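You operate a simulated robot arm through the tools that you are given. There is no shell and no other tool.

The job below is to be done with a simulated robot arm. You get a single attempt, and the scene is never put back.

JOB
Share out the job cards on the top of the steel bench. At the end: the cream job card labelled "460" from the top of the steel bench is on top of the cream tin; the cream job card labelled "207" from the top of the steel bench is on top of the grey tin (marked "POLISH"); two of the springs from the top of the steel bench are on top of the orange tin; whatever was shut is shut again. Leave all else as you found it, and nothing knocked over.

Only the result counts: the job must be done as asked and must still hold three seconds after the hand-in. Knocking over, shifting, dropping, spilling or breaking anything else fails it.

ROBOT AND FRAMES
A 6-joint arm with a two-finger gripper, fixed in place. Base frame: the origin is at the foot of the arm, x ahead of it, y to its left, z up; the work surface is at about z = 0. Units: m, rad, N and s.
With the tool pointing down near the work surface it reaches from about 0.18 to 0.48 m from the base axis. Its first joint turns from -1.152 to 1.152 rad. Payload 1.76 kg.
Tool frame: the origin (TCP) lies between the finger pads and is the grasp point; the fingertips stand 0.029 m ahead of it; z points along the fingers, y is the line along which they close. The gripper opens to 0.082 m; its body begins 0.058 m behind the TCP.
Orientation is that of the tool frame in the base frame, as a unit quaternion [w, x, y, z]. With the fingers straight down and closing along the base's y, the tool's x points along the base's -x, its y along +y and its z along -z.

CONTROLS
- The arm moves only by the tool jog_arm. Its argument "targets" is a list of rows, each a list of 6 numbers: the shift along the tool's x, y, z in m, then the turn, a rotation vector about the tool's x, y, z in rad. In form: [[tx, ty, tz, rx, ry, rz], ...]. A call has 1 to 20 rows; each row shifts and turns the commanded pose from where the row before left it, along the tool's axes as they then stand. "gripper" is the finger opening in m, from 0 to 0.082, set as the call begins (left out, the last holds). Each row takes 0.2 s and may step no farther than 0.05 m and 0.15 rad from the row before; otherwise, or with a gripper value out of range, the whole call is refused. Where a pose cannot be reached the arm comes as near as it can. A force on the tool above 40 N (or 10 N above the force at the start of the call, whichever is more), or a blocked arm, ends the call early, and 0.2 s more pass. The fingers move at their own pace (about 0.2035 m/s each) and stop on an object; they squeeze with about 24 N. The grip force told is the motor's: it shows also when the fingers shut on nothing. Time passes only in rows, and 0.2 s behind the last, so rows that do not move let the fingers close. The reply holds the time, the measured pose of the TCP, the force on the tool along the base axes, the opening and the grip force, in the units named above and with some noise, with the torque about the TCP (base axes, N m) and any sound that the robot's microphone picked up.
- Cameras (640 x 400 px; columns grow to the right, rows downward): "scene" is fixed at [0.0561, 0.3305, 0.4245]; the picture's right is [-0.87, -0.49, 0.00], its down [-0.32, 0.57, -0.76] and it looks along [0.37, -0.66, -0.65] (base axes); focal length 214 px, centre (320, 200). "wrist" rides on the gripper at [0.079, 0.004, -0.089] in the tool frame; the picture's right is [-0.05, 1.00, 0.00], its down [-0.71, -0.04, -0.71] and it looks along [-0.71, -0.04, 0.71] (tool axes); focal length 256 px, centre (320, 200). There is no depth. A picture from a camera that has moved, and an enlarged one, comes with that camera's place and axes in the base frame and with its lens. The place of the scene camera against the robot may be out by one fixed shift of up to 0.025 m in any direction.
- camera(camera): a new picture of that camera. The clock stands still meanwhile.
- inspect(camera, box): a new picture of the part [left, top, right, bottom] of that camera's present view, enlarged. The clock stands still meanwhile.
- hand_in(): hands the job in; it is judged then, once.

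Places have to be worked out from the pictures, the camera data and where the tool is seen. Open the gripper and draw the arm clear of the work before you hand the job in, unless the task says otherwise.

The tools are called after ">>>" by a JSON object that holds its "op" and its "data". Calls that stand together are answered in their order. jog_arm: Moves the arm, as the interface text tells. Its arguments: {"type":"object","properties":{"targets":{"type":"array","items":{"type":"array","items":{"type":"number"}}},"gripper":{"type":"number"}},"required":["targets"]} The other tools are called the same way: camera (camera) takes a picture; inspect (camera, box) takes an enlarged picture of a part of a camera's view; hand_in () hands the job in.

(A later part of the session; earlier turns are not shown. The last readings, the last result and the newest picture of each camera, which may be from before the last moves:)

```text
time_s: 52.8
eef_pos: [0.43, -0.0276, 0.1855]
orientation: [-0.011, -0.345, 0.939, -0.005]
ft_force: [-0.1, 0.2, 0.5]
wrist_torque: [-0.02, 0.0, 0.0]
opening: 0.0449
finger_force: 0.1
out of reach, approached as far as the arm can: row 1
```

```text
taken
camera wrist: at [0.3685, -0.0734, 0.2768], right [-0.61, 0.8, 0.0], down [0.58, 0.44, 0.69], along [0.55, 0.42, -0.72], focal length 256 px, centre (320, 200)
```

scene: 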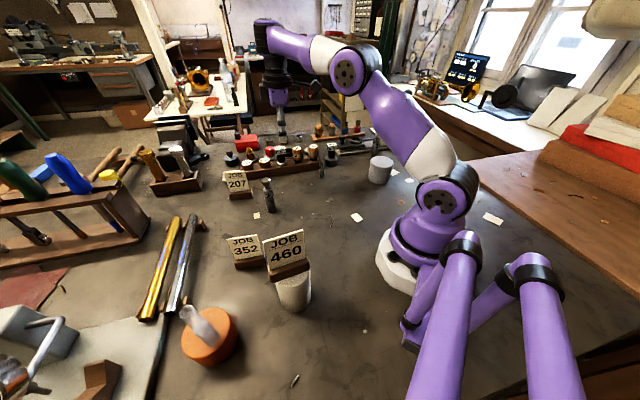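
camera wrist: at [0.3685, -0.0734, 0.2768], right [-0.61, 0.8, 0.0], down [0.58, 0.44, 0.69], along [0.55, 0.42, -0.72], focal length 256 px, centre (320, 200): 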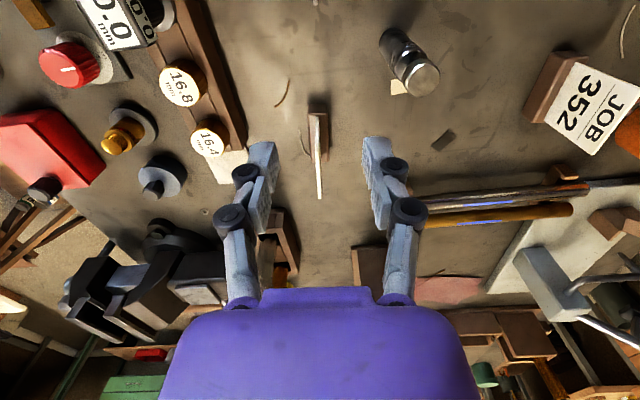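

The tool is now 1.4° the other way. I straighten it while descending here, beside and short of the card, where lower heights should give more reach.

>>> {"op": "jog_arm", "data": {"targets": [[0, -0.0015, 0.028, 0, -0.008, 0], [0, -0.0015, 0.028, 0, -0.008, 0], [0, -0.0015, 0.028, 0, -0.008, 0], [0, 0, 0, 0, 0, 0]]}}

>>> {"op": "camera", "data": {"camera": "wrist"}}

>>> {"op": "camera", "data": {"camera": "scene"}}

```text
time_s: 53.8
eef_pos: [0.4313, -0.0341, 0.103]
orientation: [0.0, -0.344, 0.939, -0.001]
ft_force: [0.2, -0.5, -0.6]
wrist_torque: [0.0, 0.01, 0.0]
opening: 0.0452
finger_force: 0.0
```

```text
taken
camera wrist: at [0.3686, -0.0798, 0.1917], right [-0.61, 0.8, 0.0], down [0.56, 0.43, 0.71], along [0.56, 0.43, -0.71], focal length 256 px, centre (320, 200)
```

wrist: 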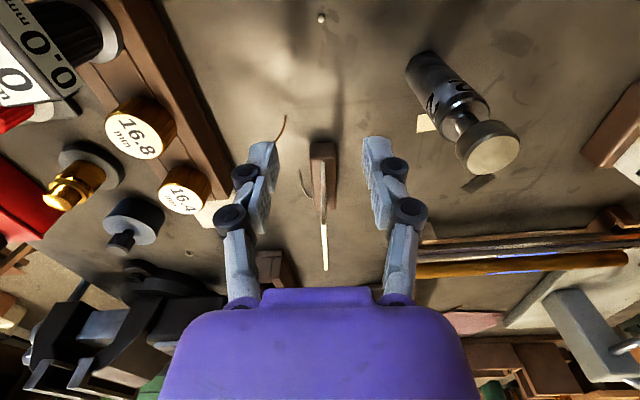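

```text
taken
```

scene: 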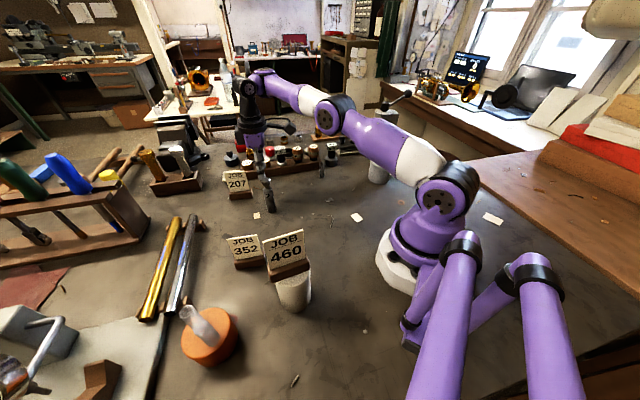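

Vertical and no limit flagged here. I descend to grip height, still 45 mm short of the card, and check alignment.

>>> {"op": "jog_arm", "data": {"targets": [[0, 0, 0.018, 0, 0, 0], [0, 0, 0.018, 0, 0, 0], [0, 0, 0, 0, 0, 0]]}}

>>> {"op": "camera", "data": {"camera": "wrist"}}

>>> {"op": "inspect", "data": {"camera": "scene", "box": [200, 60, 360, 230]}}

```text
time_s: 54.6
eef_pos: [0.4345, -0.0334, 0.0663]
orientation: [-0.001, -0.344, 0.939, -0.001]
ft_force: [0.2, -0.7, 1.3]
wrist_torque: [0.0, 0.01, 0.01]
opening: 0.0452
finger_force: 0.1
out of reach, approached as far as the arm can: row 2
```

```text
taken
camera wrist: at [0.3723, -0.0802, 0.1558], right [-0.61, 0.8, 0.0], down [0.56, 0.43, 0.71], along [0.56, 0.43, -0.71], focal length 256 px, centre (320, 200)
```

wrist: 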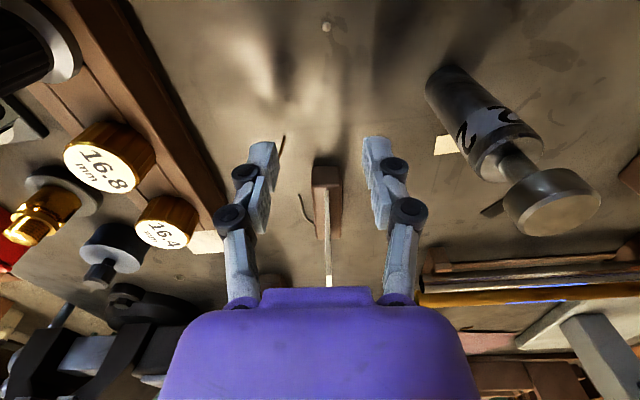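

```text
2.35 times, centred on (280, 145) of scene
camera zoom: at [0.0561, 0.3305, 0.4245], right [-0.87, -0.49, 0.0], down [-0.32, 0.57, -0.76], along [0.37, -0.66, -0.65], focal length 505 px, centre (414, 329)
```

zoom: 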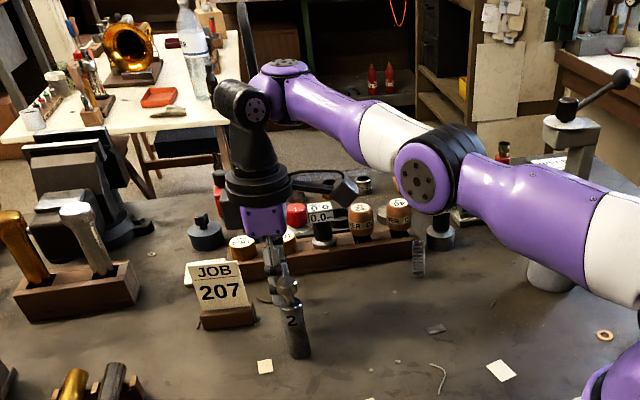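

The limit pushes outward here, so the arm seems to be on the wrong side of its straight elbow. I raise, pull back well inward to get the elbow properly up, and look.

>>> {"op": "jog_arm", "data": {"targets": [[0, 0, -0.03, 0, 0, 0], [0, 0, -0.03, 0, 0, 0], [0, 0, -0.03, 0, 0, 0], [0.02, 0, -0.01, 0, 0, 0], [0.02, 0, -0.01, 0, 0, 0], [0.02, 0, -0.005, 0, 0, 0], [0.02, 0, 0, 0, 0, 0], [0.02, 0, 0, 0, 0, 0]]}}

>>> {"op": "camera", "data": {"camera": "scene"}}

```text
time_s: 56.4
eef_pos: [0.3681, -0.1005, 0.189]
orientation: [-0.001, -0.344, 0.939, 0.001]
ft_force: [-0.2, 0.2, 0.1]
wrist_torque: [-0.03, -0.01, 0.0]
opening: 0.045
finger_force: 0.0
out of reach, approached as far as the arm can: row 7, 8
```

```text
taken
```

scene: 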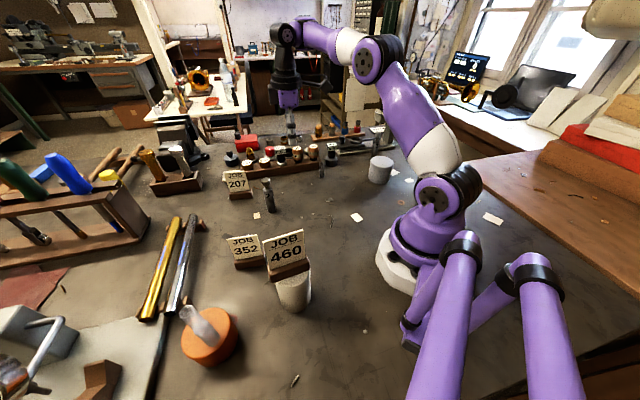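

Odd: a limit is flagged even at this comfortable radius. I test by rising 3 cm and then moving inward in small steps to see which way the arm is free.

>>> {"op": "jog_arm", "data": {"targets": [[0, 0, -0.02, 0, 0, 0], [0, 0, -0.02, 0, 0, 0], [0.02, 0, 0, 0, 0, 0], [0.02, 0, 0, 0, 0, 0], [0, 0, 0, 0, 0, 0]]}}

>>> {"op": "camera", "data": {"camera": "wrist"}}

```text
time_s: 57.6
eef_pos: [0.3409, -0.1248, 0.2264]
orientation: [0.0, -0.344, 0.939, 0.0]
ft_force: [0.8, -1.2, -0.3]
wrist_torque: [0.0, 0.0, -0.02]
opening: 0.0448
finger_force: 0.0
out of reach, approached as far as the arm can: row 2
```

```text
taken
camera wrist: at [0.2776, -0.1717, 0.3148], right [-0.6, 0.8, 0.0], down [0.56, 0.43, 0.71], along [0.56, 0.43, -0.71], focal length 256 px, centre (320, 200)
```

wrist: 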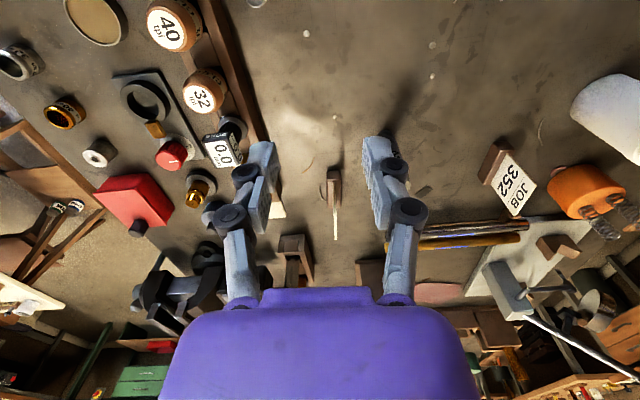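

The tool follows again here. I line up on the card's plane further back and go down to z≈0.135 in this open area, then approach outward at that lower height.

>>> {"op": "jog_arm", "data": {"targets": [[0, 0.012, 0, 0, 0, 0], [0, 0, 0.03, 0, 0, 0], [0, 0, 0.03, 0, 0, 0], [0, 0, 0.03, 0, 0, 0], [0, 0, 0, 0, 0, 0]]}}

>>> {"op": "camera", "data": {"camera": "scene"}}

```text
time_s: 58.8
eef_pos: [0.3744, -0.1283, 0.173]
orientation: [-0.001, -0.345, 0.939, 0.0]
ft_force: [0.2, 0.6, 0.9]
wrist_torque: [0.0, 0.0, 0.01]
opening: 0.0453
finger_force: 0.0
out of reach, approached as far as the arm can: row 2, 3, 4
```

```text
taken
```

scene: 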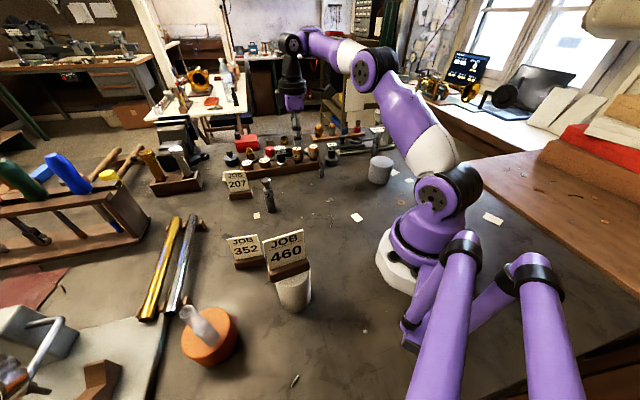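

There is a clear inner boundary that was not there before the full stretch. I look closely at the wrist to understand its posture.

>>> {"op": "inspect", "data": {"camera": "scene", "box": [240, 0, 480, 230]}}

>>> {"op": "inspect", "data": {"camera": "scene", "box": [250, 10, 360, 130]}}

```text
1.74 times, centred on (360, 115) of scene
camera zoom: at [0.0561, 0.3305, 0.4245], right [-0.87, -0.49, 0.0], down [-0.32, 0.57, -0.76], along [0.37, -0.66, -0.65], focal length 373 px, centre (250, 348)
```

zoom: 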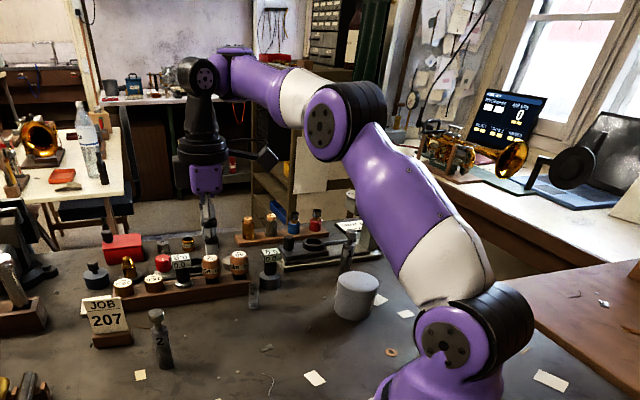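

```text
3.33 times, centred on (305, 70) of scene
camera zoom: at [0.0561, 0.3305, 0.4245], right [-0.87, -0.49, 0.0], down [-0.32, 0.57, -0.76], along [0.37, -0.66, -0.65], focal length 715 px, centre (370, 633)
```

zoom: 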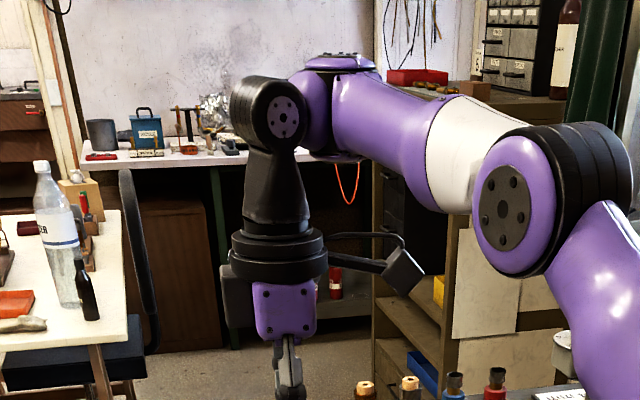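

I see it now: the wrist's second-last joints are nearly lined up (forearm level, tool vertical), and the wrist yaw joint has turned aside, pinning the arm to that singular posture. Leaning the tool radially outward should pull that joint back straight; I try that here in free space.

>>> {"op": "jog_arm", "data": {"targets": [[0, 0, 0, 0.0858, -0.0513, 0], [0, 0, 0, 0, 0, 0], [0, 0, 0, 0.0858, -0.0513, 0], [0, 0, 0, 0, 0, 0]]}}

>>> {"op": "inspect", "data": {"camera": "scene", "box": [240, 0, 400, 130]}}

```text
time_s: 59.8
eef_pos: [0.4124, -0.144, 0.1998]
orientation: [0.077, -0.343, 0.934, -0.063]
ft_force: [0.2, -0.6, -0.3]
wrist_torque: [-0.02, 0.01, 0.01]
opening: 0.045
finger_force: 0.0
out of reach, approached as far as the arm can: row 1, 3
```

```text
3.08 times, centred on (320, 65) of scene
camera zoom: at [0.0561, 0.3305, 0.4245], right [-0.87, -0.49, 0.0], down [-0.32, 0.57, -0.76], along [0.37, -0.66, -0.65], focal length 660 px, centre (320, 615)
```

zoom: 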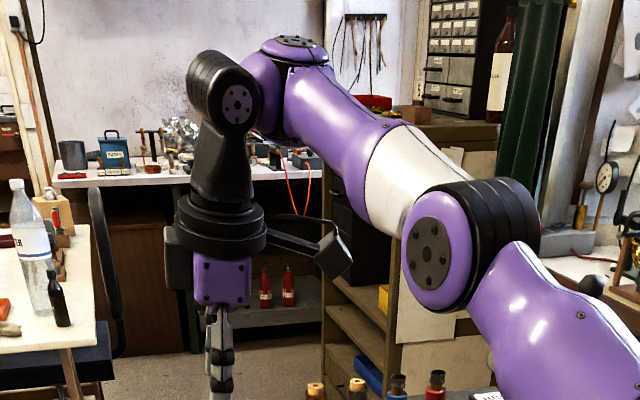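

The wrist yaw joint is near 90°, where a radial lean gives it no leverage. I now lean the tool sideways (to the arm's left) to give that joint traction, watching the result.

>>> {"op": "jog_arm", "data": {"targets": [[0, 0, 0, -0.0511, -0.0859, 0], [0, 0, 0, -0.0511, -0.0859, 0], [0, 0, 0, -0.0511, -0.0859, 0], [0, 0, 0, 0, 0, 0]]}}

>>> {"op": "inspect", "data": {"camera": "scene", "box": [240, 0, 400, 130]}}

```text
time_s: 60.8
eef_pos: [0.404, -0.1472, 0.1947]
orientation: [0.171, -0.352, 0.919, 0.053]
ft_force: [-0.4, 0.6, 0.3]
wrist_torque: [0.04, -0.02, -0.01]
opening: 0.045
finger_force: 0.1
out of reach, approached as far as the arm can: row 3
```

```text
3.08 times, centred on (320, 65) of scene
camera zoom: at [0.0561, 0.3305, 0.4245], right [-0.87, -0.49, 0.0], down [-0.32, 0.57, -0.76], along [0.37, -0.66, -0.65], focal length 660 px, centre (320, 615)
```

zoom: 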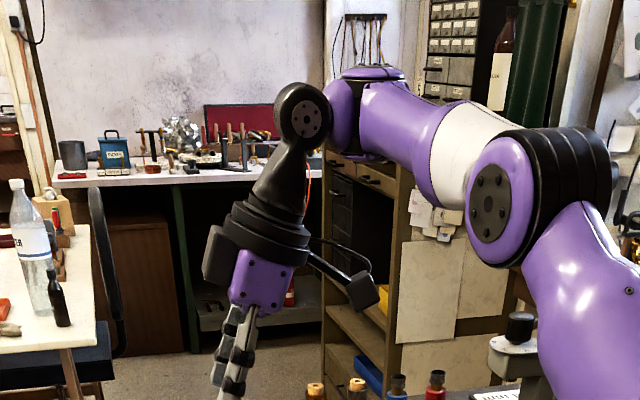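

The wrist yaw joint came round to about 54°. Now I move the tool inward radially so the forearm dips and that joint can keep unwinding.

>>> {"op": "jog_arm", "data": {"targets": [[0.0088, 0.0176, -0.0037, 0, 0, 0], [0.0088, 0.0176, -0.0037, 0, 0, 0], [0.0088, 0.0176, -0.0037, 0, 0, 0], [0.0088, 0.0176, -0.0037, 0, 0, 0], [0.0088, 0.0176, -0.0037, 0, 0, 0], [0, 0, 0, 0, 0, 0]]}}

>>> {"op": "inspect", "data": {"camera": "scene", "box": [240, 0, 420, 150]}}

```text
time_s: 62.2
eef_pos: [0.3097, -0.1148, 0.1933]
orientation: [0.171, -0.353, 0.918, 0.052]
ft_force: [0.0, 0.1, 0.0]
wrist_torque: [-0.03, 0.02, 0.0]
opening: 0.0449
finger_force: 0.0
```

```text
2.67 times, centred on (330, 75) of scene
camera zoom: at [0.056, 0.3305, 0.4245], right [-0.87, -0.49, 0.0], down [-0.32, 0.57, -0.76], along [0.37, -0.66, -0.65], focal length 572 px, centre (293, 533)
```

zoom: 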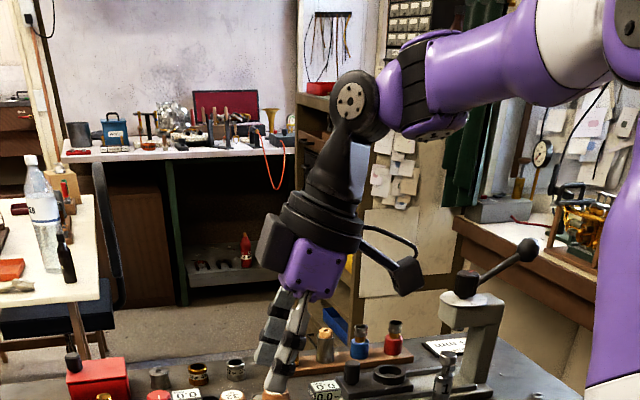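

Free motion again, and the forearm now dips. I bring the tool back to vertical.

>>> {"op": "jog_arm", "data": {"targets": [[0, 0, 0, -0.0078, 0.1198, 0], [0, 0, 0, -0.0078, 0.1198, 0], [0, 0, 0, -0.0078, 0.1198, 0], [0, 0, 0, 0, 0, 0]]}}

>>> {"op": "camera", "data": {"camera": "scene"}}

>>> {"op": "camera", "data": {"camera": "wrist"}}

```text
time_s: 63.2
eef_pos: [0.3096, -0.1137, 0.1938]
orientation: [-0.001, -0.359, 0.933, 0.0]
ft_force: [0.4, 0.3, -0.1]
wrist_torque: [0.01, -0.03, 0.01]
opening: 0.045
finger_force: 0.0
```

```text
taken
```

scene: 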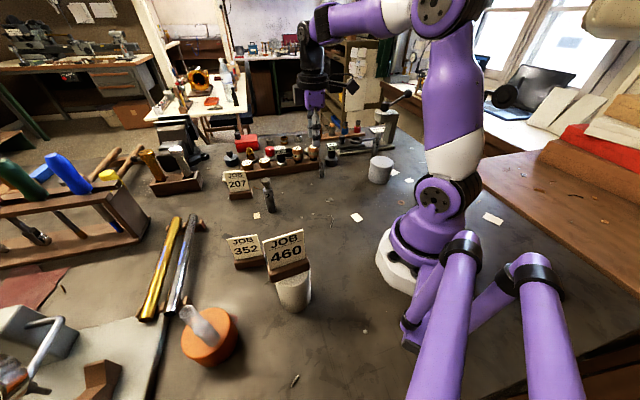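

```text
taken
camera wrist: at [0.2487, -0.1636, 0.2821], right [-0.63, 0.78, 0.0], down [0.55, 0.45, 0.71], along [0.55, 0.44, -0.71], focal length 256 px, centre (320, 200)
```

wrist: 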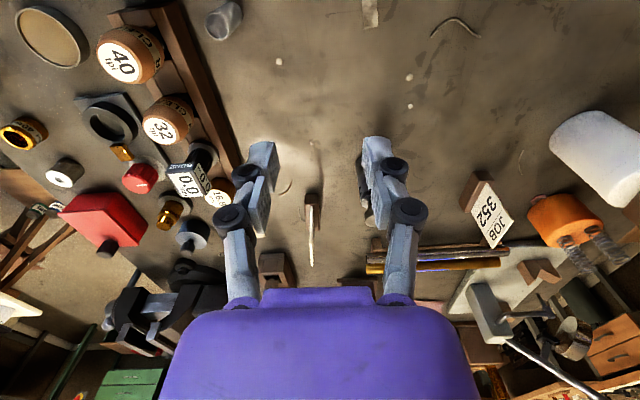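

The wrist is free again and vertical. I line up with the card's plane here in open space, narrow the fingers to 0.036 and go down to z≈0.07, to approach low and outward this time.

>>> {"op": "jog_arm", "data": {"gripper": 0.036, "targets": [[0, -0.0166, 0, 0, 0, 0.033], [0, 0, 0.03, 0, 0, 0], [0, 0, 0.03, 0, 0, 0], [0, 0, 0.03, 0, 0, 0], [0, 0, 0.032, 0, 0, 0], [0, 0, 0, 0, 0, 0]]}}

>>> {"op": "camera", "data": {"camera": "wrist"}}

>>> {"op": "camera", "data": {"camera": "scene"}}

```text
time_s: 64.6
eef_pos: [0.3193, -0.1301, 0.0697]
orientation: [-0.001, -0.344, 0.939, 0.0]
ft_force: [-0.5, 0.1, 0.4]
wrist_torque: [-0.01, 0.01, -0.02]
opening: 0.036
finger_force: 0.1
```

```text
taken
camera wrist: at [0.2571, -0.1769, 0.1592], right [-0.6, 0.8, 0.0], down [0.56, 0.43, 0.71], along [0.56, 0.43, -0.71], focal length 256 px, centre (320, 200)
```

wrist: 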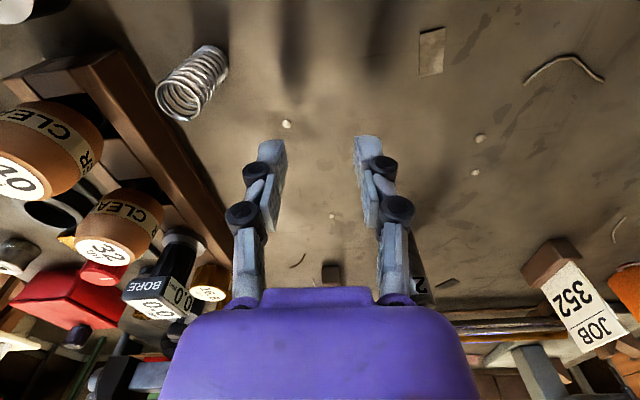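

```text
taken
```

scene: 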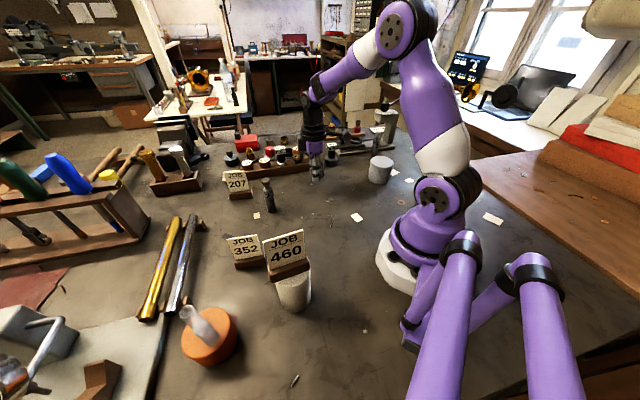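

Elbow up, no limits flagged. I now slide outward along the card's plane at this height, stopping about 45 mm short of the card.

>>> {"op": "jog_arm", "data": {"targets": [[-0.0296, 0.0004, 0, 0, 0, 0], [-0.0296, 0.0004, 0, 0, 0, 0], [-0.0296, 0.0004, 0, 0, 0, 0], [-0.0296, 0.0004, 0, 0, 0, 0], [-0.025, 0, 0, 0, 0, 0], [0, 0, 0, 0, 0, 0]]}}

>>> {"op": "camera", "data": {"camera": "wrist"}}

>>> {"op": "camera", "data": {"camera": "scene"}}

```text
time_s: 66.0
eef_pos: [0.4306, -0.0348, 0.0706]
orientation: [0.0, -0.343, 0.939, 0.0]
ft_force: [0.7, -0.6, 0.0]
wrist_torque: [-0.03, 0.01, 0.01]
opening: 0.0358
finger_force: 0.0
```

```text
taken
camera wrist: at [0.3671, -0.0818, 0.16], right [-0.6, 0.8, 0.0], down [0.56, 0.43, 0.71], along [0.56, 0.43, -0.71], focal length 256 px, centre (320, 200)
```

wrist: 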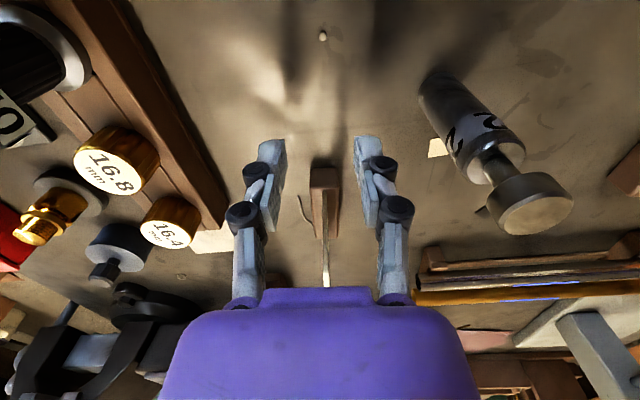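

```text
taken
```

scene: 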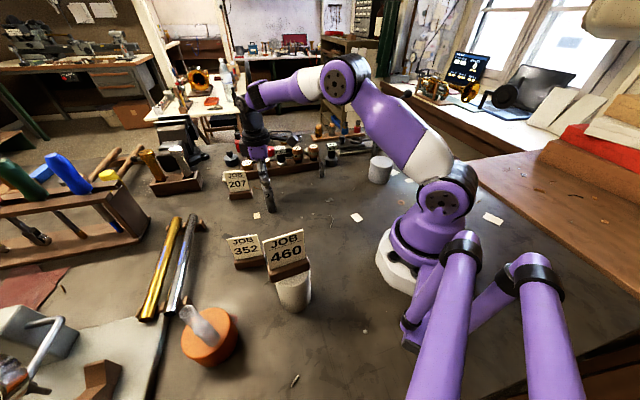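

Same place, but with the elbow well up and no limits flagged. I zoom to check sideways alignment with the card before sliding on.

>>> {"op": "inspect", "data": {"camera": "wrist", "box": [240, 120, 400, 300]}}

```text
2.22 times, centred on (320, 210) of wrist
camera zoom: at [0.3671, -0.0818, 0.16], right [-0.6, 0.8, 0.0], down [0.56, 0.43, 0.71], along [0.56, 0.43, -0.71], focal length 569 px, centre (320, 178)
```

zoom: 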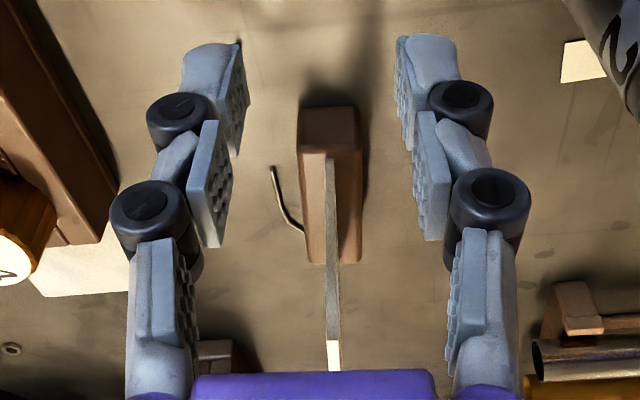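

Aligned within 1 mm; the card's near edge is 49 mm ahead. I slide 43 mm forward and check for limits.

>>> {"op": "jog_arm", "data": {"targets": [[-0.0145, 0, 0, 0, 0, 0], [-0.0145, 0, 0, 0, 0, 0], [-0.0145, 0, 0, 0, 0, 0], [0, 0, 0, 0, 0, 0]]}}

>>> {"op": "inspect", "data": {"camera": "wrist", "box": [240, 100, 400, 280]}}

>>> {"op": "camera", "data": {"camera": "scene"}}

```text
time_s: 67.0
eef_pos: [0.4632, -0.0069, 0.0719]
orientation: [-0.002, -0.343, 0.939, 0.0]
ft_force: [0.6, 0.5, 0.4]
wrist_torque: [0.0, 0.04, -0.01]
opening: 0.036
finger_force: 0.0
```

```text
2.22 times, centred on (320, 190) of wrist
camera zoom: at [0.399, -0.0527, 0.1602], right [-0.6, 0.8, 0.0], down [0.56, 0.43, 0.71], along [0.56, 0.43, -0.71], focal length 569 px, centre (320, 222)
```

zoom: 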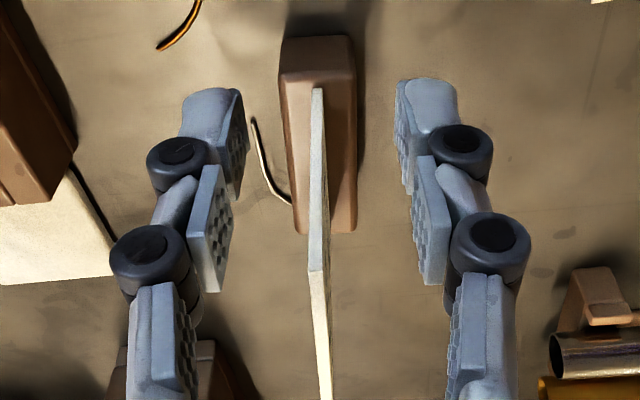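

```text
taken
```

scene: 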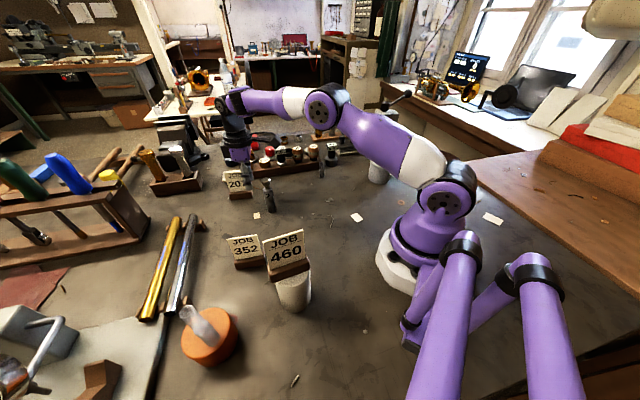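

The near edge is now about 5 mm ahead of the TCP. I go on 15 mm in small steps.

>>> {"op": "jog_arm", "data": {"targets": [[-0.005, 0, 0.0005, 0, 0, 0], [-0.005, 0, 0.0005, 0, 0, 0], [-0.005, 0, 0.0005, 0, 0, 0], [0, 0, 0, 0, 0, 0]]}}

>>> {"op": "inspect", "data": {"camera": "wrist", "box": [240, 100, 400, 280]}}

```text
time_s: 68.0
eef_pos: [0.4742, 0.0049, 0.0687]
orientation: [-0.001, -0.344, 0.939, 0.0]
ft_force: [-0.2, -0.8, 0.1]
wrist_torque: [-0.01, -0.01, 0.0]
opening: 0.0361
finger_force: 0.0
```

```text
2.22 times, centred on (320, 190) of wrist
camera zoom: at [0.4112, -0.0422, 0.1578], right [-0.6, 0.8, 0.0], down [0.56, 0.43, 0.71], along [0.56, 0.43, -0.71], focal length 569 px, centre (320, 222)
```

zoom: 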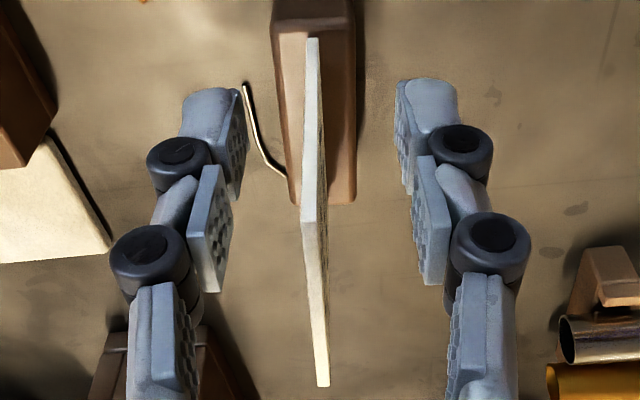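

The card is now 10 mm past the TCP between the pads, no limit flagged. I close on it.

>>> {"op": "jog_arm", "data": {"gripper": 0.0, "targets": [[0, 0, 0, 0, 0, 0], [0, 0, 0, 0, 0, 0], [0, 0, 0, 0, 0, 0]]}}

>>> {"op": "inspect", "data": {"camera": "wrist", "box": [240, 100, 400, 280]}}

```text
time_s: 68.8
eef_pos: [0.4756, 0.0033, 0.07]
orientation: [0.0, -0.344, 0.939, 0.001]
ft_force: [-1.6, 1.1, 3.4]
wrist_torque: [0.09, 0.01, 0.02]
opening: 0.0058
finger_force: 23.7
```

```text
2.22 times, centred on (320, 190) of wrist
camera zoom: at [0.4112, -0.0423, 0.1579], right [-0.6, 0.8, 0.0], down [0.56, 0.43, 0.71], along [0.56, 0.43, -0.71], focal length 569 px, centre (320, 222)
```

zoom: 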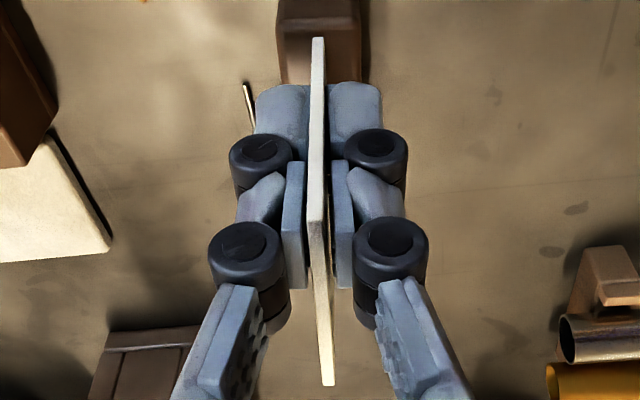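

Gripped. I lift 12 mm first (reach shrinks with height here) and check.

>>> {"op": "jog_arm", "data": {"targets": [[0, 0, -0.006, 0, 0, 0], [0, 0, -0.006, 0, 0, 0], [0, 0, 0, 0, 0, 0]]}}

>>> {"op": "inspect", "data": {"camera": "scene", "box": [190, 100, 330, 230]}}

```text
time_s: 69.6
eef_pos: [0.4739, 0.0046, 0.0824]
orientation: [-0.001, -0.343, 0.939, -0.001]
ft_force: [-1.1, -0.1, 0.3]
wrist_torque: [-0.01, 0.0, 0.0]
opening: 0.0058
finger_force: 24.2
```

```text
3.08 times, centred on (260, 165) of scene
camera zoom: at [0.0561, 0.3305, 0.4245], right [-0.87, -0.49, 0.0], down [-0.32, 0.57, -0.76], along [0.37, -0.66, -0.65], focal length 660 px, centre (505, 308)
```

zoom: 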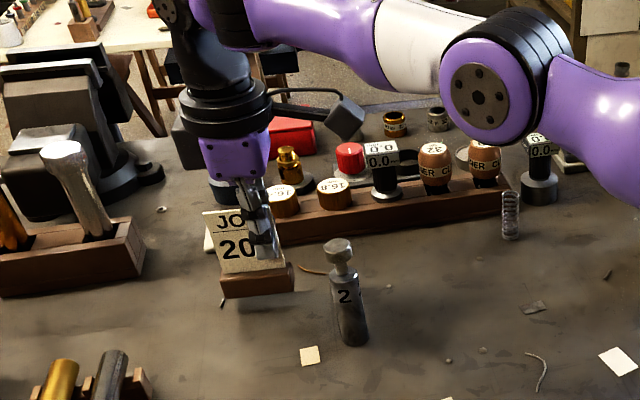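

Card 207 hangs clear in the grip. I retreat inward along the card's plane, rising gradually.

>>> {"op": "jog_arm", "data": {"targets": [[0.02, 0, -0.005, 0, 0, 0], [0.02, 0, -0.006, 0, 0, 0], [0.02, 0, -0.006, 0, 0, 0], [0.02, 0, -0.006, 0, 0, 0], [0.02, 0, -0.008, 0, 0, 0], [0.02, 0, -0.015, 0, 0, 0], [0.02, 0, -0.02, 0, 0, 0], [0.02, 0, -0.02, 0, 0, 0], [0.01, 0, -0.02, 0, 0, 0], [0.01, 0, -0.02, 0, 0, 0]]}}

>>> {"op": "camera", "data": {"camera": "scene"}}

>>> {"op": "camera", "data": {"camera": "wrist"}}

```text
time_s: 71.8
eef_pos: [0.3369, -0.1103, 0.206]
orientation: [-0.001, -0.344, 0.939, 0.0]
ft_force: [-0.6, 0.3, -0.8]
wrist_torque: [0.0, 0.03, -0.01]
opening: 0.006
finger_force: 23.8
```

```text
taken
```

scene: 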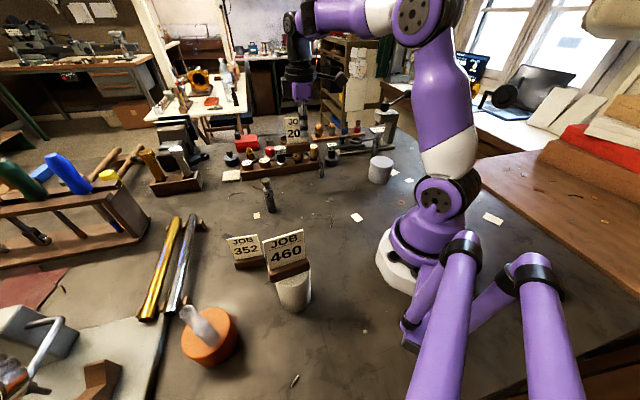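

```text
taken
camera wrist: at [0.274, -0.1563, 0.2948], right [-0.6, 0.8, 0.0], down [0.56, 0.43, 0.71], along [0.56, 0.43, -0.71], focal length 256 px, centre (320, 200)
```

wrist: 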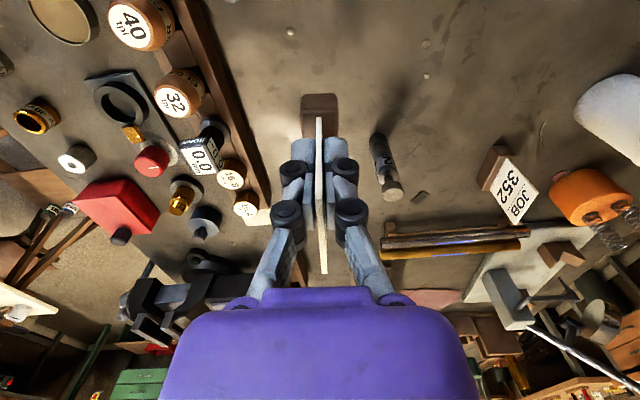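

All good and no limits. I move inward to a relaxed pose, turn the tool 90° (yaw −50°) and look at the grey tin.

>>> {"op": "jog_arm", "data": {"targets": [[0.0281, 0.0064, 0.005, 0, 0, 0], [0.0281, 0.0064, 0.01, 0, 0, 0], [0.0281, 0.0064, 0.01, 0, 0, 0], [0, 0, 0.005, 0, 0, 0.1428], [0, 0, 0, 0, 0, 0.1428], [0, 0, 0, 0, 0, 0.1428], [0, 0, 0, 0, 0, 0.1428], [0, 0, 0, 0, 0, 0.1428], [0, 0, 0, 0, 0, 0.1428], [0, 0, 0, 0, 0, 0.1428], [0, 0, 0, 0, 0, 0.1428], [0, 0, 0, 0, 0, 0.1428], [0, 0, 0, 0, 0, 0.1428], [0, 0, 0, 0, 0, 0.1428]]}}

>>> {"op": "camera", "data": {"camera": "wrist"}}

>>> {"op": "camera", "data": {"camera": "scene"}}

```text
time_s: 74.8
eef_pos: [0.2599, -0.1505, 0.1775]
orientation: [-0.001, 0.422, 0.907, 0.0]
ft_force: [0.0, -0.4, -0.5]
wrist_torque: [0.02, 0.02, 0.01]
opening: 0.0057
finger_force: 24.4
```

```text
taken
camera wrist: at [0.2119, -0.0862, 0.2665], right [0.8, 0.6, 0.0], down [0.43, -0.56, 0.71], along [0.42, -0.57, -0.71], focal length 256 px, centre (320, 200)
```

wrist: 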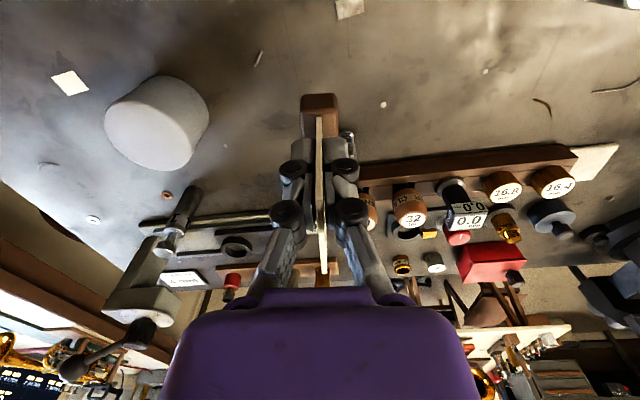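

```text
taken
```

scene: 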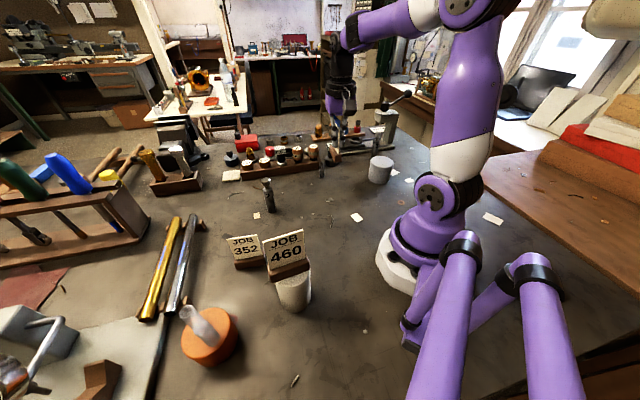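

The grey tin is ahead on the left in the wrist view. I zoom in to refine its position (and look for its marking).

>>> {"op": "inspect", "data": {"camera": "wrist", "box": [90, 60, 230, 190]}}

>>> {"op": "inspect", "data": {"camera": "wrist", "box": [250, 70, 390, 210]}}

```text
3.08 times, centred on (160, 125) of wrist
camera zoom: at [0.2119, -0.0862, 0.2665], right [0.8, 0.6, 0.0], down [0.43, -0.56, 0.71], along [0.42, -0.57, -0.71], focal length 788 px, centre (812, 431)
```

zoom: 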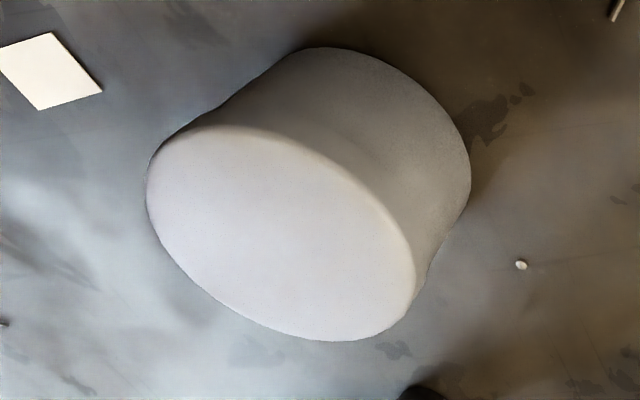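

```text
2.86 times, centred on (320, 140) of wrist
camera zoom: at [0.2119, -0.0862, 0.2665], right [0.8, 0.6, 0.0], down [0.43, -0.56, 0.71], along [0.42, -0.57, -0.71], focal length 731 px, centre (320, 371)
```

zoom: 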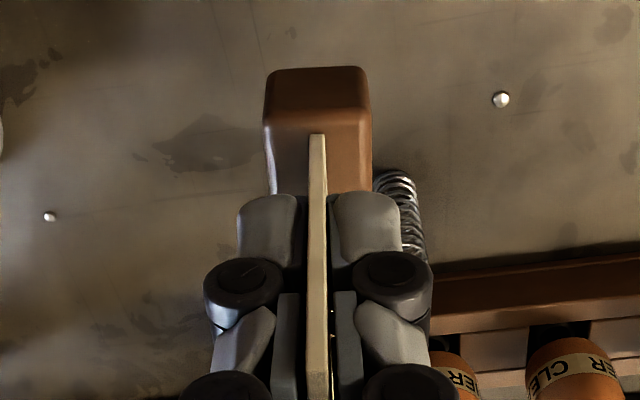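

Grey tin centre is about (0.161, -0.282), top about 0.057; the foot's centre is 16 mm ahead of the TCP. I move the card over the tin at this height.

>>> {"op": "jog_arm", "data": {"targets": [[-0.0051, -0.0401, 0, 0, 0, 0], [-0.0051, -0.0401, 0, 0, 0, 0], [-0.0051, -0.0401, 0, 0, 0, 0], [-0.0051, -0.0401, 0, 0, 0, 0], [0, 0, 0, 0, 0, 0]]}}

>>> {"op": "camera", "data": {"camera": "wrist"}}

>>> {"op": "inspect", "data": {"camera": "scene", "box": [300, 60, 460, 220]}}

```text
time_s: 76.0
eef_pos: [0.1455, -0.2729, 0.179]
orientation: [0.0, 0.422, 0.907, -0.001]
ft_force: [-0.2, -0.6, -0.7]
wrist_torque: [0.0, 0.02, 0.0]
opening: 0.006
finger_force: 23.5
```

```text
taken
camera wrist: at [0.0988, -0.2083, 0.2672], right [0.8, 0.6, 0.0], down [0.43, -0.56, 0.71], along [0.43, -0.56, -0.71], focal length 256 px, centre (320, 200)
```

wrist: 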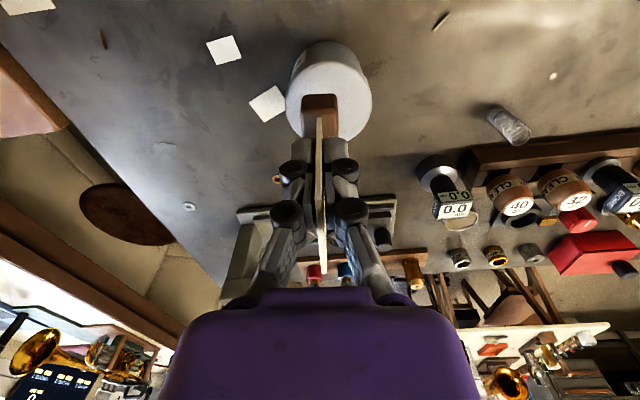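

```text
2.50 times, centred on (380, 140) of scene
camera zoom: at [0.0561, 0.3305, 0.4245], right [-0.87, -0.49, 0.0], down [-0.32, 0.57, -0.76], along [0.37, -0.66, -0.65], focal length 536 px, centre (170, 350)
```

zoom: 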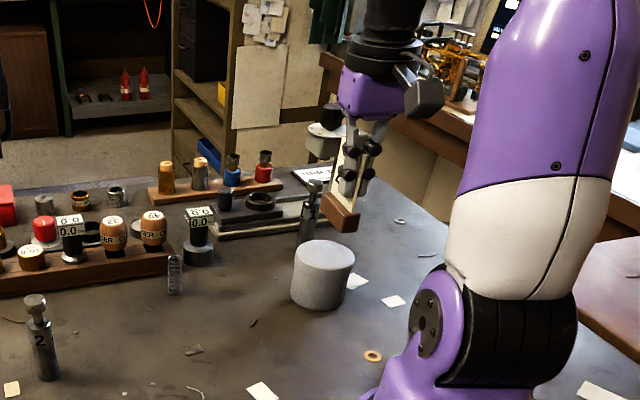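

Over the grey tin; I zoom in on the wrist view to centre it (there also seems to be lettering on the tin's far side).

>>> {"op": "inspect", "data": {"camera": "wrist", "box": [260, 20, 400, 160]}}

```text
2.86 times, centred on (330, 90) of wrist
camera zoom: at [0.0988, -0.2083, 0.2672], right [0.8, 0.6, 0.0], down [0.43, -0.56, 0.71], along [0.43, -0.56, -0.71], focal length 731 px, centre (291, 514)
```

zoom: 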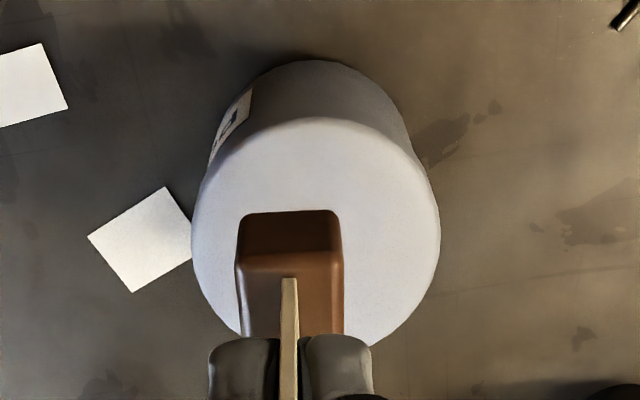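

The foot needs to go about 7 mm to the right to be centred. I shift and lower to about 1 cm above the tin.

>>> {"op": "jog_arm", "data": {"targets": [[0, 0.007, 0.01, 0, 0, 0], [0, 0, 0.015, 0, 0, 0], [0, 0, 0.013, 0, 0, 0], [0, 0, 0, 0, 0, 0]]}}

>>> {"op": "inspect", "data": {"camera": "wrist", "box": [260, 20, 400, 160]}}

>>> {"op": "inspect", "data": {"camera": "scene", "box": [310, 90, 450, 220]}}

```text
time_s: 77.0
eef_pos: [0.1552, -0.2664, 0.1392]
orientation: [0.0, 0.421, 0.907, -0.001]
ft_force: [-0.6, -0.3, -1.0]
wrist_torque: [-0.02, 0.02, 0.0]
opening: 0.0061
finger_force: 24.1
```

```text
2.86 times, centred on (330, 90) of wrist
camera zoom: at [0.1074, -0.2016, 0.2292], right [0.8, 0.6, 0.0], down [0.43, -0.56, 0.71], along [0.43, -0.56, -0.71], focal length 731 px, centre (291, 514)
```

zoom: 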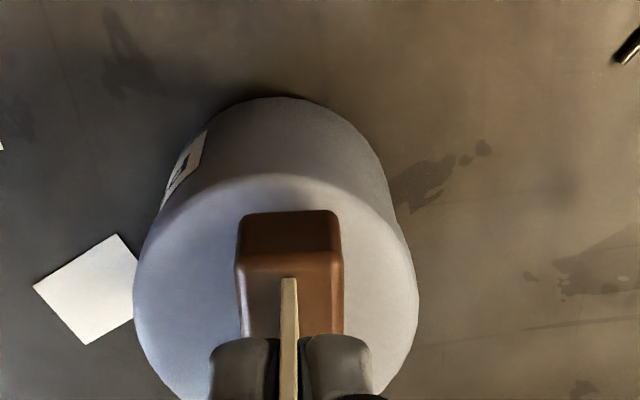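

```text
3.08 times, centred on (380, 155) of scene
camera zoom: at [0.0561, 0.3305, 0.4245], right [-0.87, -0.49, 0.0], down [-0.32, 0.57, -0.76], along [0.37, -0.66, -0.65], focal length 660 px, centre (135, 338)
```

zoom: 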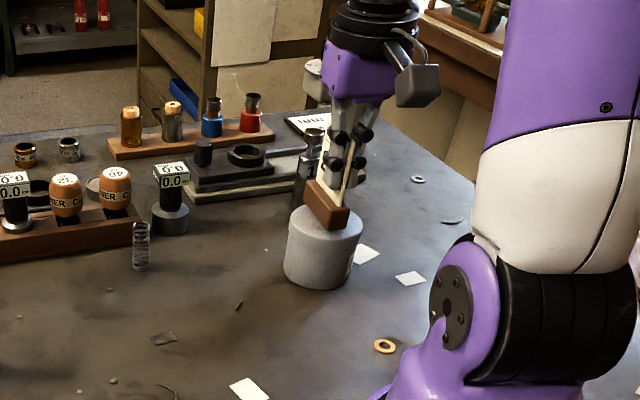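

Now 3–4 mm corrections: slightly left and forward. I apply them and step down toward contact.

>>> {"op": "jog_arm", "data": {"targets": [[-0.004, -0.003, 0.004, 0, 0, 0], [0, 0, 0.003, 0, 0, 0], [0, 0, 0, 0, 0, 0]]}}

>>> {"op": "inspect", "data": {"camera": "wrist", "box": [260, 20, 400, 160]}}

```text
time_s: 77.8
eef_pos: [0.156, -0.2699, 0.1344]
orientation: [0.001, 0.421, 0.907, -0.001]
ft_force: [-3.0, 2.1, 22.3]
wrist_torque: [0.02, 0.02, -0.01]
opening: 0.0061
finger_force: 23.1
```

```text
2.86 times, centred on (330, 90) of wrist
camera zoom: at [0.1082, -0.2061, 0.2222], right [0.8, 0.6, 0.0], down [0.43, -0.56, 0.71], along [0.43, -0.57, -0.7], focal length 731 px, centre (291, 514)
```

zoom: 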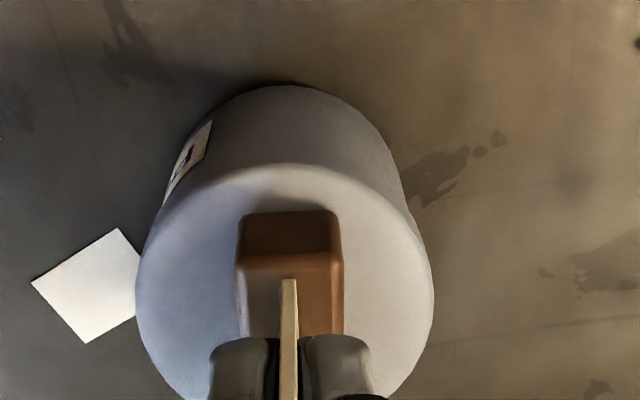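

Contact at 22 N, balanced, and laterally centred. I ease up about 1.2 mm.

>>> {"op": "jog_arm", "data": {"targets": [[0, 0, -0.0012, 0, 0, 0], [0, 0, 0, 0, 0, 0]]}}

```text
time_s: 78.4
eef_pos: [0.1558, -0.2701, 0.1331]
orientation: [0.0, 0.421, 0.907, 0.001]
ft_force: [1.4, -0.2, 2.1]
wrist_torque: [-0.13, -0.04, 0.0]
opening: 0.0061
finger_force: 24.0
```

Light 2 N contact. I open the fingers and wait.

>>> {"op": "jog_arm", "data": {"gripper": 0.04, "targets": [[0, 0, 0, 0, 0, 0], [0, 0, 0, 0, 0, 0], [0, 0, 0, 0, 0, 0]]}}

>>> {"op": "camera", "data": {"camera": "wrist"}}

>>> {"op": "inspect", "data": {"camera": "scene", "box": [310, 90, 450, 220]}}

```text
time_s: 79.2
eef_pos: [0.1554, -0.271, 0.1352]
orientation: [0.0, 0.421, 0.907, -0.001]
ft_force: [-0.3, 0.2, 0.8]
wrist_torque: [0.02, -0.01, 0.05]
opening: 0.0401
finger_force: 0.0
```

```text
taken
camera wrist: at [0.1082, -0.2062, 0.2233], right [0.8, 0.6, 0.0], down [0.43, -0.56, 0.71], along [0.43, -0.56, -0.71], focal length 256 px, centre (320, 200)
```

wrist: 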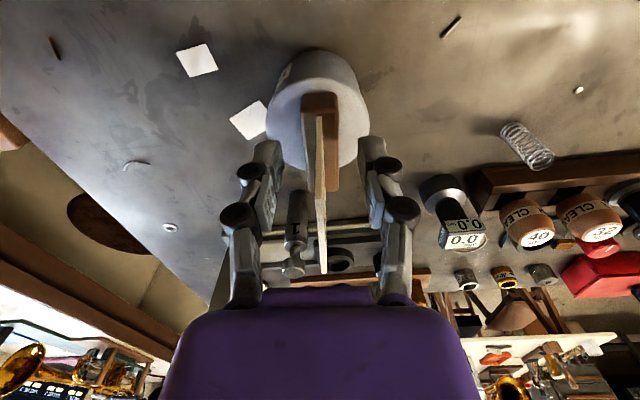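

```text
3.08 times, centred on (380, 155) of scene
camera zoom: at [0.0561, 0.3305, 0.4245], right [-0.87, -0.49, 0.0], down [-0.32, 0.57, -0.76], along [0.37, -0.66, -0.65], focal length 660 px, centre (135, 338)
```

zoom: 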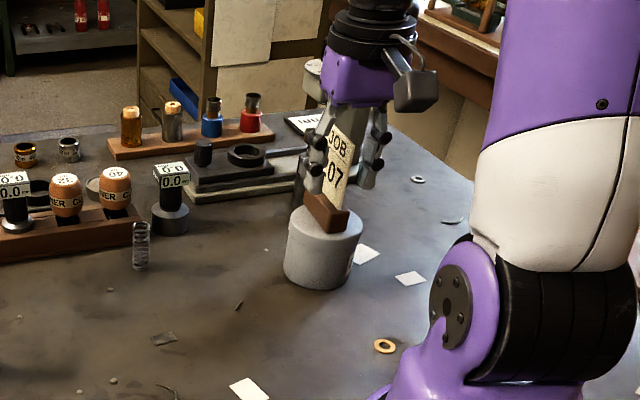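

Card 207 stands on the grey (labelled) tin. I lift straight up, then draw the arm back to the middle and check everything.

>>> {"op": "jog_arm", "data": {"targets": [[0, 0, -0.015, 0, 0, 0], [0, 0, -0.025, 0, 0, 0], [0, 0, -0.035, 0, 0, 0], [0, 0, 0, 0, 0, 0]]}}

>>> {"op": "camera", "data": {"camera": "wrist"}}

>>> {"op": "camera", "data": {"camera": "scene"}}

```text
time_s: 80.2
eef_pos: [0.1548, -0.2706, 0.209]
orientation: [0.0, 0.421, 0.907, -0.002]
ft_force: [0.1, -0.5, -1.7]
wrist_torque: [0.0, 0.0, 0.04]
opening: 0.0402
finger_force: 0.0
```

```text
taken
camera wrist: at [0.1084, -0.2055, 0.2983], right [0.8, 0.6, 0.0], down [0.43, -0.56, 0.71], along [0.43, -0.56, -0.71], focal length 256 px, centre (320, 200)
```

wrist: 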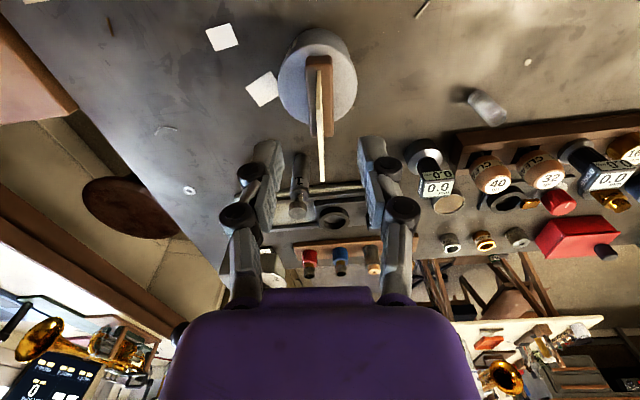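

```text
taken
```

scene: 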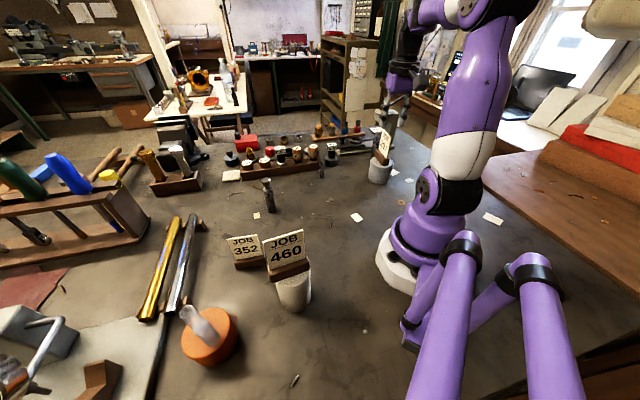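

Everything stands. I raise a bit more and bring the arm to the middle, then inspect all placed items.

>>> {"op": "jog_arm", "data": {"targets": [[0, 0, -0.03, 0, 0, 0], [0.02, 0.0416, -0.003, 0, 0, 0], [0.02, 0.0416, -0.003, 0, 0, 0], [0.02, 0.0416, -0.003, 0, 0, 0], [0.02, 0.0416, -0.003, 0, 0, 0], [0.02, 0.0416, -0.003, 0, 0, 0], [0, 0, 0, 0, 0, 0]]}}

>>> {"op": "inspect", "data": {"camera": "scene", "box": [150, 210, 340, 380]}}

>>> {"op": "inspect", "data": {"camera": "scene", "box": [200, 110, 420, 240]}}

>>> {"op": "camera", "data": {"camera": "scene"}}

```text
time_s: 81.8
eef_pos: [0.2476, -0.0588, 0.2546]
orientation: [0.0, 0.421, 0.907, -0.001]
ft_force: [-0.3, -1.3, 0.8]
wrist_torque: [0.01, -0.01, -0.01]
opening: 0.0401
finger_force: 0.0
```

```text
2.35 times, centred on (245, 295) of scene
camera zoom: at [0.0561, 0.3305, 0.4245], right [-0.87, -0.49, 0.0], down [-0.32, 0.57, -0.76], along [0.37, -0.66, -0.65], focal length 505 px, centre (496, -24)
```

zoom: 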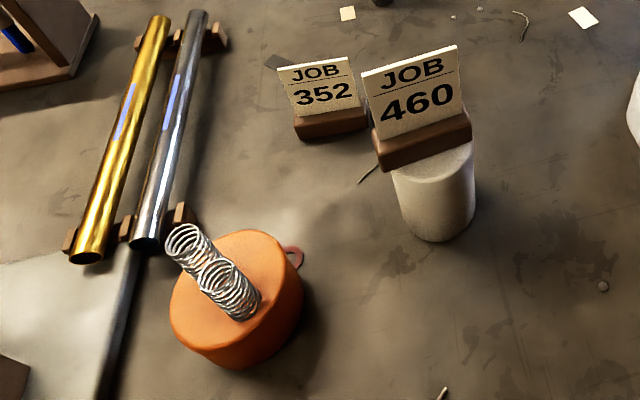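

```text
2.91 times, centred on (310, 175) of scene
camera zoom: at [0.0561, 0.3305, 0.4245], right [-0.87, -0.49, 0.0], down [-0.32, 0.57, -0.76], along [0.37, -0.66, -0.65], focal length 624 px, centre (349, 273)
```

zoom: 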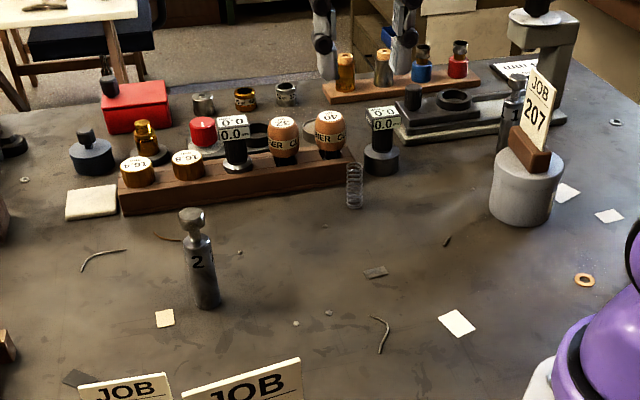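

```text
taken
```

scene: 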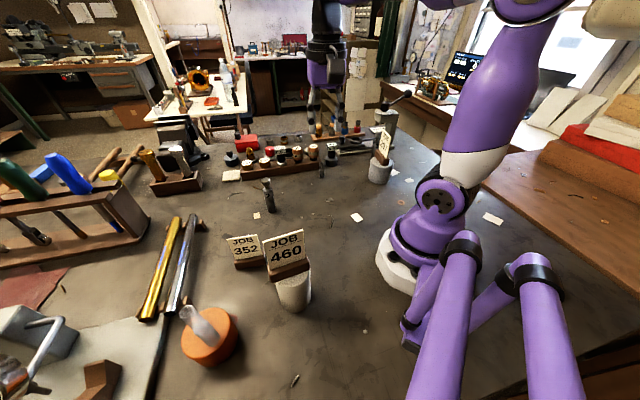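

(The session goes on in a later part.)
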